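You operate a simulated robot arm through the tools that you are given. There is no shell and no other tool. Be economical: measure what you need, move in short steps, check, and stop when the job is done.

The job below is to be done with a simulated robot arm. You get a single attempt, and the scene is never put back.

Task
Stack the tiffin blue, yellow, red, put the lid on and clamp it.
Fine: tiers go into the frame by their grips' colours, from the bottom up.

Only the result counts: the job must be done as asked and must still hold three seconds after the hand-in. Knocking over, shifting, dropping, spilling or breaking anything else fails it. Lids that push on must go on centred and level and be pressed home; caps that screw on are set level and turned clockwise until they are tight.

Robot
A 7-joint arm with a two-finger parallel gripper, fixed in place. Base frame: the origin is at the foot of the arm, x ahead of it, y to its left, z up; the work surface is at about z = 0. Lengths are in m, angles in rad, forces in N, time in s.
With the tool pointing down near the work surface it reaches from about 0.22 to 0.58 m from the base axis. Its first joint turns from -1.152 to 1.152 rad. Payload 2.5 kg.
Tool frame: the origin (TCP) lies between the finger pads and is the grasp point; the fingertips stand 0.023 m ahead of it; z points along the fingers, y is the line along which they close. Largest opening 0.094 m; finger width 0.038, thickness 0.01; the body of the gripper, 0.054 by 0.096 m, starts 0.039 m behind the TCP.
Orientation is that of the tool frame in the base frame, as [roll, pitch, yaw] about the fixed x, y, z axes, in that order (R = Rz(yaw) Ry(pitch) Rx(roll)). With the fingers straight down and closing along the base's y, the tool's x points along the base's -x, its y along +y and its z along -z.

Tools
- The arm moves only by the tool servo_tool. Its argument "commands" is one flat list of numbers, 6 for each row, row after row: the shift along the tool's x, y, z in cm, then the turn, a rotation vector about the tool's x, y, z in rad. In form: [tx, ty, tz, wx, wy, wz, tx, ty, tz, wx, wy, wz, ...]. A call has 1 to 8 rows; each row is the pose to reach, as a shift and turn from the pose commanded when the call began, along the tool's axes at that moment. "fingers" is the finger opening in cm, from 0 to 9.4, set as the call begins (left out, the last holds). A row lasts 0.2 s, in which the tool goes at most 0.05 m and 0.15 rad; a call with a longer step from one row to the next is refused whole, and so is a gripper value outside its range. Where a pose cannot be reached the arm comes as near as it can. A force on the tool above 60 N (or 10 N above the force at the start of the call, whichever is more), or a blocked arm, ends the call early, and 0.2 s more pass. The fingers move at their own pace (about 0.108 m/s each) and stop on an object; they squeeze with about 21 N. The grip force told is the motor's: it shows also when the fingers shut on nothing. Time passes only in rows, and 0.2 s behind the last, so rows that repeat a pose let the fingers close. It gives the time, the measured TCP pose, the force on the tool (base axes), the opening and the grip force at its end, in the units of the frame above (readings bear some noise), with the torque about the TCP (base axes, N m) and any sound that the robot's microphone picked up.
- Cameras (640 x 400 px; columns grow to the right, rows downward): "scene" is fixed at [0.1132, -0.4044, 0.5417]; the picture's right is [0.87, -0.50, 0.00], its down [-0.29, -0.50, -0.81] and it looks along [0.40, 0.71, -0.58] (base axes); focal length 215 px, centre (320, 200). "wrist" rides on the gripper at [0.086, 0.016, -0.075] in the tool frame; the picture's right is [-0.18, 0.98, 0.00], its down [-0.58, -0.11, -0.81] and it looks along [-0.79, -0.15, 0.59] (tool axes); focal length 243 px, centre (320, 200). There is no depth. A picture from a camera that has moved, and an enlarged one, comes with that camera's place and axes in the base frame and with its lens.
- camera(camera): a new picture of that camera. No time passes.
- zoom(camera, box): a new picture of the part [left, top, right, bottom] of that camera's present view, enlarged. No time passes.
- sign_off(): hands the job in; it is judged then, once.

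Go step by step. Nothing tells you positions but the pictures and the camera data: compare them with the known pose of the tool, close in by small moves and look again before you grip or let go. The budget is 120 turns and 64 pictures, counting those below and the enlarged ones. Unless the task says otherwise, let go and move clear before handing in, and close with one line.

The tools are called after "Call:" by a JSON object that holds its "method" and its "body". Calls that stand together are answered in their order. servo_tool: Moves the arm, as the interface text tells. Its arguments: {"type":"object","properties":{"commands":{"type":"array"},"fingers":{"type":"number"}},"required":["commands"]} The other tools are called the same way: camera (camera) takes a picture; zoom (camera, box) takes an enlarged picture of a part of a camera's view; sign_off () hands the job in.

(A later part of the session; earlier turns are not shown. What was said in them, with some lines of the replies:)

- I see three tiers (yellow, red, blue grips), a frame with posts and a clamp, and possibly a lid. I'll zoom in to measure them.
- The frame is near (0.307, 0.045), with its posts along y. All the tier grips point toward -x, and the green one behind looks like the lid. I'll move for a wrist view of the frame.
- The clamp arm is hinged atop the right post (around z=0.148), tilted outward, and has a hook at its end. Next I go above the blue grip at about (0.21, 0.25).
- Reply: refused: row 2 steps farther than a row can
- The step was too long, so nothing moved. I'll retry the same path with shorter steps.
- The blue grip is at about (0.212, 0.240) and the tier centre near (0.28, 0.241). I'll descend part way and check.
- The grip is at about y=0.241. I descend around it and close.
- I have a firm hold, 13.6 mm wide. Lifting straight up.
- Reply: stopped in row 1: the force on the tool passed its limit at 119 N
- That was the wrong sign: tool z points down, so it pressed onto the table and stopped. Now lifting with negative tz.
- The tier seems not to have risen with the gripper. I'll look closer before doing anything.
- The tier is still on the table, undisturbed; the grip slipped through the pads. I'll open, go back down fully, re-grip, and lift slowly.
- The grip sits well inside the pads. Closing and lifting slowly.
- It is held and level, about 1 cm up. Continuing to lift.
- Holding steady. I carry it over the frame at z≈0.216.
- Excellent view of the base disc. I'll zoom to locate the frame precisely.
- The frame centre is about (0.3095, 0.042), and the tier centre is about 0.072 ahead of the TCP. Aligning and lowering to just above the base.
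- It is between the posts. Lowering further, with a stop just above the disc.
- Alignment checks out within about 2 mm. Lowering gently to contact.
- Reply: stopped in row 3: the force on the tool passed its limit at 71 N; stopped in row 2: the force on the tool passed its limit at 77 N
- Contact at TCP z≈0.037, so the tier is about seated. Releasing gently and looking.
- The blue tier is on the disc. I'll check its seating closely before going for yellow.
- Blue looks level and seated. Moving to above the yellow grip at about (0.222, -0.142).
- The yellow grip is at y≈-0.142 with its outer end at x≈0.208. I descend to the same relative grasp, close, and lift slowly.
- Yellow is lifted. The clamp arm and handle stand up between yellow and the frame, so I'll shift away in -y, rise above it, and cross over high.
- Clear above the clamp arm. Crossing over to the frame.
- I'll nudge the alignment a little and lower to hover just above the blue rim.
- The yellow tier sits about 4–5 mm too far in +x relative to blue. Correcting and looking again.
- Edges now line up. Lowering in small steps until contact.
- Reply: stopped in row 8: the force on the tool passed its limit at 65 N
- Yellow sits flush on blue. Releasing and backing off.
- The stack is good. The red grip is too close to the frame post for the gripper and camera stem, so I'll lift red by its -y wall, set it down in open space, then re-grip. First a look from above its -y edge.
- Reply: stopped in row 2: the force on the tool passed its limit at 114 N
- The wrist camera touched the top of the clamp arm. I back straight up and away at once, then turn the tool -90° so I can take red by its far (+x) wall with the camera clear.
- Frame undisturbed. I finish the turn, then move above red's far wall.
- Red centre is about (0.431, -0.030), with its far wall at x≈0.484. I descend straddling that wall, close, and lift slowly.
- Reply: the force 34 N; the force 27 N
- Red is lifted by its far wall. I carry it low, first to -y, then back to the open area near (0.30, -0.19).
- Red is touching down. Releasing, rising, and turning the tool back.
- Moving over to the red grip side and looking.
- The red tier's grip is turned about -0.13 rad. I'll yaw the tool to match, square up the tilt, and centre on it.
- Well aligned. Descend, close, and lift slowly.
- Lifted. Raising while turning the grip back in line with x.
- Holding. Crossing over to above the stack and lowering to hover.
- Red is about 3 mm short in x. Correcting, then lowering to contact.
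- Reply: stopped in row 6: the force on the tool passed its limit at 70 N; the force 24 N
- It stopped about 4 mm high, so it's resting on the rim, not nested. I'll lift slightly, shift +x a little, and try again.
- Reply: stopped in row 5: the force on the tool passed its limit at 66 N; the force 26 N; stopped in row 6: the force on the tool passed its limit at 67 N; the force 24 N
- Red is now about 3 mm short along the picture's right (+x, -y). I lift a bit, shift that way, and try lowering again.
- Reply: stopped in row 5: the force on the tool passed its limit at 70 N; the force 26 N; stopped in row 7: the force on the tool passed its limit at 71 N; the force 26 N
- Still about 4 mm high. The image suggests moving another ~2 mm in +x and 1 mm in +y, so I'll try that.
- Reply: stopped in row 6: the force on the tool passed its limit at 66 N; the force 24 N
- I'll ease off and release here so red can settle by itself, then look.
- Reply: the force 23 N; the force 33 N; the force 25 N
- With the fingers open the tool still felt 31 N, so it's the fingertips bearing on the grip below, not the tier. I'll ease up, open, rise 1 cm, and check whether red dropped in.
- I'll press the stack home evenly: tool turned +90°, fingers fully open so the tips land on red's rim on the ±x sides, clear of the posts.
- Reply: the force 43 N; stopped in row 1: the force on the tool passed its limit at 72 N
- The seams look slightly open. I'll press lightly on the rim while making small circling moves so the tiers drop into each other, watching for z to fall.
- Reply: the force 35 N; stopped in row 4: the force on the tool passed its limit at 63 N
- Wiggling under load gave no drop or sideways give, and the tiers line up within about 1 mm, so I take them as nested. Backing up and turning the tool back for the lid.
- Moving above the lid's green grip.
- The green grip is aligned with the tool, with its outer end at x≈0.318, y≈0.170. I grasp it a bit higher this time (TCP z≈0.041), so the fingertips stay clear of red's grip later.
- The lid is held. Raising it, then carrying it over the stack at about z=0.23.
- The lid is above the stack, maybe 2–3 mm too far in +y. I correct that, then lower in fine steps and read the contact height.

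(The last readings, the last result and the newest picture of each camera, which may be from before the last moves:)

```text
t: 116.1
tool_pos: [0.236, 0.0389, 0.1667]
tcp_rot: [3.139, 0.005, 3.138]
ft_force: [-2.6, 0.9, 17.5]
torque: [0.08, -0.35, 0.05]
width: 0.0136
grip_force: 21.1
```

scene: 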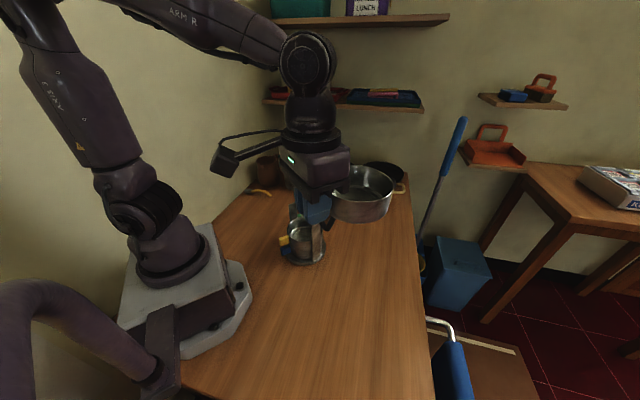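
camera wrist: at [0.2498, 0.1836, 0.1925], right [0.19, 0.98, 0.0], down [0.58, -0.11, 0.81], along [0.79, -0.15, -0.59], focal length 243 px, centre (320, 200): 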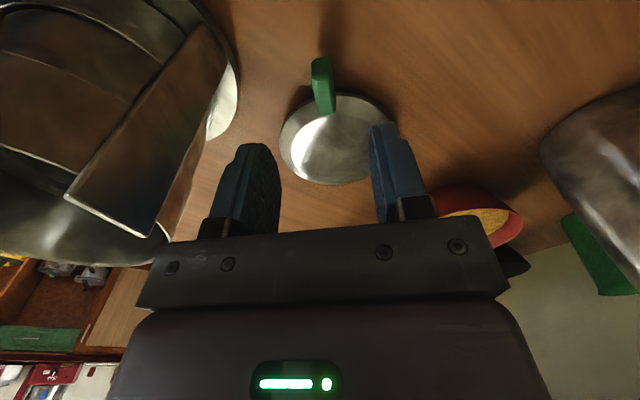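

Contact came at about 0.169, lower than the rim, so the lid's plug seems to be inside. One look to confirm.

Call:
{"method": "zoom", "body": {"camera": "scene", "box": [276, 190, 348, 262]}}

```text
5.56 times, centred on (312, 226) of scene
camera zoom: at [0.1131, -0.4045, 0.5417], right [0.87, -0.5, 0.0], down [-0.29, -0.5, -0.81], along [0.4, 0.71, -0.58], focal length 1194 px, centre (364, 56)
```

zoom: 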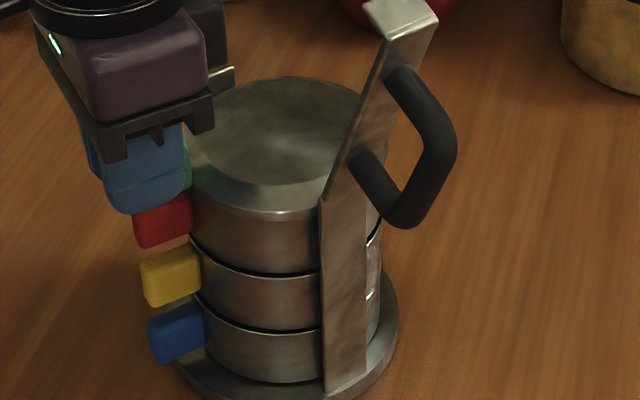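

The lid is flush, level and centred on red's rim. Releasing it and backing off.

Call:
{"method": "servo_tool", "body": {"commands": [0, 0, -0.1, 0, 0, 0, 0, 0, -0.1, 0, 0, 0, 0, 0, -0.1, 0, 0, 0], "fingers": 3}}

Call:
{"method": "servo_tool", "body": {"commands": [0, 0, -3, 0, 0, 0, 0, 0, -7, 0, 0, 0, -4, 0.2, -7, 0, 0, 0, -7.4, 0.3, -7, 0, 0, 0, -7.4, 0.3, -7, 0, 0, 0]}}

Call:
{"method": "servo_tool", "body": {"commands": [0, 0, 2.5, 0, 0, 0, 0, 0, 4.5, 0, 0, 0, 0, 0, 5.5, 0, 0, 0, 0, 0, 6, 0, 0, 0, 0, 0, 6.3, 0, 0, 0, 0, 0, 6.6, 0, 0, 0, 0, 0, 6.9, 0, 0, 0, 0, 0, 7.2, 0, 0, 0], "fingers": 0}}

```text
t: 116.9
tool_pos: [0.2353, 0.0402, 0.166]
tcp_rot: [3.141, 0.003, 3.139]
ft_force: [0.6, -0.5, 0.1]
torque: [-0.01, 0.04, -0.04]
width: 0.0302
grip_force: 0.2
```

```text
t: 118.1
tool_pos: [0.3081, 0.0407, 0.2366]
tcp_rot: [3.139, 0.001, 3.139]
ft_force: [0.0, 0.0, -0.3]
torque: [0.01, 0.0, -0.03]
width: 0.0301
grip_force: 0.0
```

```text
t: 119.8
tool_pos: [0.3087, 0.0425, 0.1712]
tcp_rot: [3.136, 0.005, 3.137]
ft_force: [-4.9, -0.9, 16.2]
torque: [-0.07, 0.42, -0.01]
width: 0.0
grip_force: 20.9
stopped in row 8: the force on the tool passed its limit at 72 N (the readings are from after the stop); the commanded pose is now the measured one
```

The lid top is firm at z≈0.148. Now the clamp: I go round to the outside (-y) of the clamp arm, fingers closed, ready to push it over.

Call:
{"method": "servo_tool", "body": {"commands": [0, 0, -4.5, 0, 0, 0, 0, 0, -9, 0, 0, 0, 0, 0, -13.5, 0, 0, 0, 0, 0, -18, 0, 0, 0, -0.2, -4, -20, 0, 0, 0, -0.3, -8.5, -20, 0, 0, 0, -0.3, -13, -20, 0, 0, 0, -0.3, -17.5, -20, 0, 0, 0], "fingers": 0}}

Call:
{"method": "servo_tool", "body": {"commands": [0, -4, 0, 0, 0, 0, 0, -4, 3.5, 0, 0, 0, 0, -4, 7, 0, 0, 0, 0, -4, 10.3, 0, 0, 0, 0, -4, 10.3, 0, 0, 0]}}

Call:
{"method": "zoom", "body": {"camera": "scene", "box": [270, 150, 370, 250]}}

```text
t: 121.6
tool_pos: [0.3134, -0.135, 0.3722]
tcp_rot: [3.138, 0.006, 3.142]
ft_force: [-1.1, 0.3, 0.3]
torque: [0.0, 0.03, 0.0]
width: 0.0004
grip_force: 20.8
```

```text
t: 122.8
tool_pos: [0.3106, -0.1733, 0.2656]
tcp_rot: [3.138, 0.005, 3.138]
ft_force: [0.1, 0.2, 0.5]
torque: [0.01, -0.02, -0.01]
width: 0.0
grip_force: 20.6
```

```text
4.00 times, centred on (320, 200) of scene
camera zoom: at [0.1132, -0.4044, 0.5417], right [0.87, -0.5, 0.0], down [-0.29, -0.5, -0.81], along [0.4, 0.71, -0.58], focal length 860 px, centre (320, 200)
```

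zoom: 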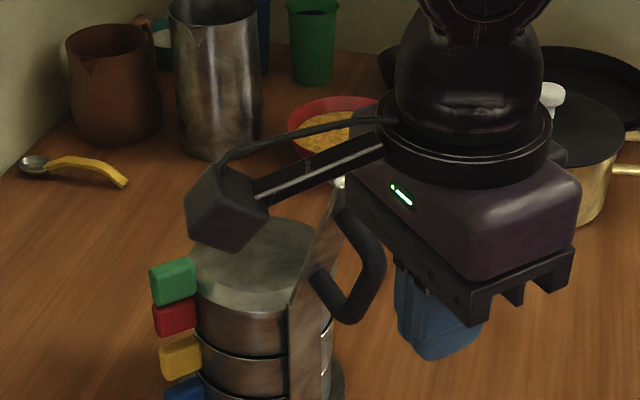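

The fingers are outside the handle. Pushing toward +y gently, reading forces.

Call:
{"method": "servo_tool", "body": {"commands": [0, 1, 0, 0, 0, 0, 0, 2, 0, 0, 0, 0, 0, 3, 0, 0, 0, 0, 0, 4, 0, 0, 0, 0, 0, 5, 0, 0, 0, 0, 0, 6, 0, 0, 0, 0, 0, 7, 0, 0, 0, 0]}}

Call:
{"method": "servo_tool", "body": {"commands": [0, 0.7, 0, 0, 0, 0, 0, 1.4, -0.2, 0, 0, 0, 0, 2.1, -0.4, 0, 0, 0, 0, 2.8, -0.6, 0, 0, 0]}}

```text
t: 124.4
tool_pos: [0.3128, -0.1037, 0.2675]
tcp_rot: [3.139, 0.006, 3.14]
ft_force: [0.0, 0.0, 0.5]
torque: [-0.01, -0.03, 0.0]
width: 0.0002
grip_force: 20.6
```

```text
t: 125.4
tool_pos: [0.3119, -0.0764, 0.2762]
tcp_rot: [3.141, 0.01, 3.138]
ft_force: [-1.1, -10.1, 17.6]
torque: [-0.07, -0.22, -0.11]
width: 0.0
grip_force: 20.8
```

The fingertip rode up on the handle's upper leg. I back off, go lower, and push on the handle's outer bar and the arm tip.

Call:
{"method": "servo_tool", "body": {"commands": [0, -1, -0.3, 0, 0, 0, 0, -3.5, -0.3, 0, 0, 0, 0, -7, 0, 0, 0, 0, 0, -7, 3.6, 0, 0, 0, 0, -7, 3.6, 0, 0, 0]}}

Call:
{"method": "servo_tool", "body": {"commands": [0, 1, 0, 0, 0, 0, 0, 1.6, 0, 0, 0, 0, 0, 2.2, 0, 0, 0, 0, 0, 2.8, 0, 0, 0, 0, 0, 3.4, 0, 0, 0, 0, 0, 4, 0, 0, 0, 0]}}

```text
t: 126.6
tool_pos: [0.3127, -0.1441, 0.2367]
tcp_rot: [3.137, 0.004, 3.139]
ft_force: [0.1, 0.1, 0.8]
torque: [-0.04, 0.0, 0.03]
width: 0.0
grip_force: 21.0
```

```text
t: 128.0
tool_pos: [0.3142, -0.1049, 0.237]
tcp_rot: [3.138, 0.008, 3.139]
ft_force: [-0.6, -0.5, -0.8]
torque: [0.04, -0.02, -0.02]
width: 0.0002
grip_force: 21.3
```

Call:
{"method": "servo_tool", "body": {"commands": [0, 0.5, 0, 0, 0, 0, 0, 1, 0, 0, 0, 0, 0, 1.5, 0, 0, 0, 0, 0, 2.0, 0, 0, 0, 0]}}

Call:
{"method": "servo_tool", "body": {"commands": [0, 0.5, 0, 0, 0, 0, 0, 1, 0, 0, 0, 0, 0, 1.5, 0, 0, 0, 0, 0, 2.0, 0, 0, 0, 0]}}

```text
t: 129.0
tool_pos: [0.3141, -0.0861, 0.2383]
tcp_rot: [3.138, 0.006, 3.139]
ft_force: [-0.1, -0.5, 0.0]
torque: [0.03, -0.01, 0.03]
width: 0.0
grip_force: 21.0
```

```text
t: 130.0
tool_pos: [0.3125, -0.0647, 0.2383]
tcp_rot: [3.137, 0.006, 3.139]
ft_force: [-0.1, -0.7, 0.1]
torque: [0.0, 0.01, 0.02]
width: 0.0002
grip_force: 21.0
```

No contact where the arm used to be, so it has probably swung already. I continue +y carefully to feel for it.

Call:
{"method": "servo_tool", "body": {"commands": [0, 0.6, 0, 0, 0, 0, 0, 1.2, 0, 0, 0, 0, 0, 1.8, 0, 0, 0, 0, 0, 2.4, 0, 0, 0, 0, 0, 3.0, 0, 0, 0, 0]}}

Call:
{"method": "servo_tool", "body": {"commands": [0, 0.6, 0, 0, 0, 0, 0, 1.2, 0, 0, 0, 0, 0, 1.8, 0, 0, 0, 0, 0, 2.4, 0, 0, 0, 0, 0, 3.0, 0, 0, 0, 0]}}

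```text
t: 131.2
tool_pos: [0.3114, -0.0361, 0.2373]
tcp_rot: [3.138, 0.005, 3.138]
ft_force: [-0.4, 0.0, 0.2]
torque: [-0.01, 0.0, 0.01]
width: 0.0
grip_force: 20.2
```

```text
t: 132.4
tool_pos: [0.3122, -0.0053, 0.2383]
tcp_rot: [3.139, 0.005, 3.138]
ft_force: [0.6, -0.3, -0.2]
torque: [0.0, 0.0, -0.01]
width: 0.0
grip_force: 21.2
```

Call:
{"method": "servo_tool", "body": {"commands": [0, 0.7, 0, 0, 0, 0, 0, 1.4, 0, 0, 0, 0, 0, 2.1, 0, 0, 0, 0, 0, 2.8, 0, 0, 0, 0, 0, 3.5, 0, 0, 0, 0, 0, 4.2, 0, 0, 0, 0]}}

Call:
{"method": "servo_tool", "body": {"commands": [0, 0.7, 0, 0, 0, 0, 0, 1.4, 0, 0, 0, 0, 0, 2.1, 0, 0, 0, 0, 0, 2.8, 0, 0, 0, 0, 0, 3.5, 0, 0, 0, 0, 0, 4.2, 0, 0, 0, 0]}}

```text
t: 133.8
tool_pos: [0.313, 0.0376, 0.2377]
tcp_rot: [3.14, 0.003, 3.139]
ft_force: [-0.3, -0.3, 0.2]
torque: [0.02, -0.01, 0.01]
width: 0.0
grip_force: 21.2
```

```text
t: 135.2
tool_pos: [0.3117, 0.0779, 0.2373]
tcp_rot: [3.138, 0.006, 3.139]
ft_force: [1.0, 0.5, -0.5]
torque: [0.01, 0.04, -0.03]
width: 0.0
grip_force: 21.1
```

The arm is evidently down over the lid. Pressing down on the handle near the latch end.

Call:
{"method": "servo_tool", "body": {"commands": [0, 0.8, 0.3, 0, 0, 0, 0, 0.8, 0.7, 0, 0, 0, 0, 0.8, 1.1, 0, 0, 0, 0, 0.8, 1.5, 0, 0, 0, 0, 0.8, 1.9, 0, 0, 0, 0, 0.8, 2.3, 0, 0, 0]}}

Call:
{"method": "servo_tool", "body": {"commands": [0, 0, 0.2, 0, 0, 0, 0, 0, 0.4, 0, 0, 0, 0, 0, 0.6, 0, 0, 0, 0, 0, 0.8, 0, 0, 0, 0, 0, 1.0, 0, 0, 0, 0, 0, 1.2, 0, 0, 0]}}

```text
t: 136.6
tool_pos: [0.3143, 0.0882, 0.2206]
tcp_rot: [3.136, 0.013, 3.14]
ft_force: [-9.9, -3.0, 27.7]
torque: [-0.33, 0.39, -0.06]
width: 0.0
grip_force: 20.9
stopped in row 6: the force on the tool passed its limit at 69 N (the readings are from after the stop); the commanded pose is now the measured one
```

```text
t: 137.1
tool_pos: [0.3149, 0.0879, 0.221]
tcp_rot: [3.139, 0.016, 3.139]
ft_force: [-9.5, -2.1, 27.4]
torque: [-0.31, 0.37, -0.09]
width: 0.0002
grip_force: 20.7
stopped in row 2: the force on the tool passed its limit at 65 N (the readings are from after the stop); the commanded pose is now the measured one
```

Contact is where the closed handle should be, but I heard no click. I'll also press directly on the arm's end above the left post.

Call:
{"method": "servo_tool", "body": {"commands": [0, 0, -2, 0, 0, 0, 0, 2, -2, 0, 0, 0, 0, 3.8, -2, 0, 0, 0, 0, 3.8, 0, 0, 0, 0, 0, 3.8, 1.5, 0, 0, 0, 0, 3.8, 2.5, 0, 0, 0, 0, 3.8, 3.2, 0, 0, 0, 0, 3.8, 3.5, 0, 0, 0]}}

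Call:
{"method": "servo_tool", "body": {"commands": [0, 0, 0.2, 0, 0, 0, 0, 0, 0.4, 0, 0, 0, 0, 0, 0.6, 0, 0, 0, 0, 0, 0.8, 0, 0, 0, 0, 0, 1.0, 0, 0, 0, 0, 0, 1.2, 0, 0, 0]}}

```text
t: 138.9
tool_pos: [0.3151, 0.1264, 0.184]
tcp_rot: [3.137, 0.014, 3.139]
ft_force: [0.8, -0.2, 0.2]
torque: [0.0, 0.02, -0.01]
width: 0.0
grip_force: 20.9
```

```text
t: 140.3
tool_pos: [0.3155, 0.1255, 0.1724]
tcp_rot: [3.135, 0.015, 3.139]
ft_force: [-0.3, 3.9, 3.3]
torque: [0.01, 0.03, 0.0]
width: 0.0002
grip_force: 21.0
```

Call:
{"method": "servo_tool", "body": {"commands": [0, 0, 0.1, 0, 0, 0, 0, 0, 0.2, 0, 0, 0, 0, 0, 0.3, 0, 0, 0, 0, 0, 0.4, 0, 0, 0]}}

```text
t: 141.3
tool_pos: [0.3143, 0.1259, 0.169]
tcp_rot: [3.136, 0.015, -3.141]
ft_force: [1.3, 1.9, 2.7]
torque: [0.02, -0.03, 0.0]
width: 0.0
grip_force: 21.0
```

The fingers slid down beside the arm's end, so the arm is lying low over the lid. I back off clear and use the last picture to check.

Call:
{"method": "servo_tool", "body": {"commands": [0, 0.3, -3, 0, 0, 0, 0, 0.3, -7, 0, 0, 0, 0, 0.3, -11, 0, 0, 0, 0, 2, -15, 0, 0, 0, 0, 6, -17, 0, 0, 0, 0, 6, -17, 0, 0, 0]}}

Call:
{"method": "zoom", "body": {"camera": "scene", "box": [272, 192, 344, 262]}}

```text
t: 142.7
tool_pos: [0.3133, 0.1862, 0.3395]
tcp_rot: [3.137, 0.014, 3.14]
ft_force: [-0.3, 0.4, 0.0]
torque: [0.01, 0.01, -0.02]
width: 0.0
grip_force: 21.2
```

```text
5.71 times, centred on (308, 227) of scene
camera zoom: at [0.1132, -0.4044, 0.5417], right [0.87, -0.5, 0.0], down [-0.29, -0.5, -0.81], along [0.4, 0.71, -0.58], focal length 1228 px, centre (389, 46)
```

zoom: 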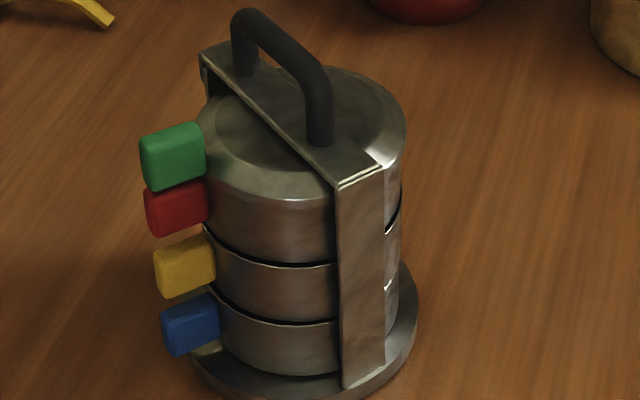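

The clamp arm lies flat over the lid with its hook over the left post. One more firm press on the handle at the latch end to be sure it's home.

Call:
{"method": "servo_tool", "body": {"commands": [0, -4.5, 0, 0, 0, 0, 0, -9.2, 0, 0, 0, 0, 0, -9.2, 4, 0, 0, 0, 0, -9.2, 8, 0, 0, 0, 0, -9.2, 10.5, 0, 0, 0, 0, -9.2, 11, 0, 0, 0, 0, -9.2, 11.4, 0, 0, 0, 0, -9.2, 11.8, 0, 0, 0]}}

Call:
{"method": "servo_tool", "body": {"commands": [0, 0, 0.1, 0, 0, 0, 0, 0, 0.2, 0, 0, 0, 0, 0, 0.3, 0, 0, 0, 0, 0, 0.4, 0, 0, 0, 0, 0, 0.5, 0, 0, 0, 0, 0, 0.6, 0, 0, 0]}}

```text
t: 144.5
tool_pos: [0.3152, 0.0935, 0.2205]
tcp_rot: [3.136, 0.016, 3.14]
ft_force: [0.9, 0.9, 0.4]
torque: [0.0, 0.0, 0.02]
width: 0.0
grip_force: 20.8
```

```text
t: 145.9
tool_pos: [0.3158, 0.0945, 0.2155]
tcp_rot: [3.133, 0.017, 3.138]
ft_force: [-0.4, -0.9, 13.5]
torque: [-0.14, 0.14, 0.02]
width: 0.0
grip_force: 21.3
```

Call:
{"method": "servo_tool", "body": {"commands": [0, 0, 0.1, 0, 0, 0, 0, 0, 0.2, 0, 0, 0, 0, 0, 0.3, 0, 0, 0, 0, 0, 0.4, 0, 0, 0, 0, 0, 0.5, 0, 0, 0]}}

```text
t: 146.8
tool_pos: [0.3159, 0.0958, 0.2148]
tcp_rot: [3.135, 0.019, 3.139]
ft_force: [-7.7, -1.3, 21.7]
torque: [-0.28, 0.38, -0.08]
width: 0.0
grip_force: 21.4
stopped in row 4: the force on the tool passed its limit at 62 N (the readings are from after the stop); the commanded pose is now the measured one
```

It is bottomed out firmly under 62 N. Moving clear.

Call:
{"method": "servo_tool", "body": {"commands": [0, 0, -3, 0, 0, 0, 0, 0, -7, 0, 0, 0, 0, 0, -11, 0, 0, 0, 0, 0, -15, 0, 0, 0, 0, 0, -15, 0, 0, 0]}}

```text
t: 148.0
tool_pos: [0.3119, 0.0926, 0.3643]
tcp_rot: [3.134, 0.019, 3.141]
ft_force: [0.9, 0.4, -0.2]
torque: [0.0, 0.0, 0.03]
width: 0.0
grip_force: 21.2
```

The tool is clear and nothing is held, so I'm handing in.

Call:
{"method": "sign_off", "body": {}}

```text
The job is handed in.
```

The tiffin is stacked blue, yellow, red from the bottom up, the lid is on, and the clamp arm is down over it with its hook over the left post. I heard no latch click, and thin dark seams still show between the tiers, so I could not confirm that the clamp is latched or the tiers fully nested.
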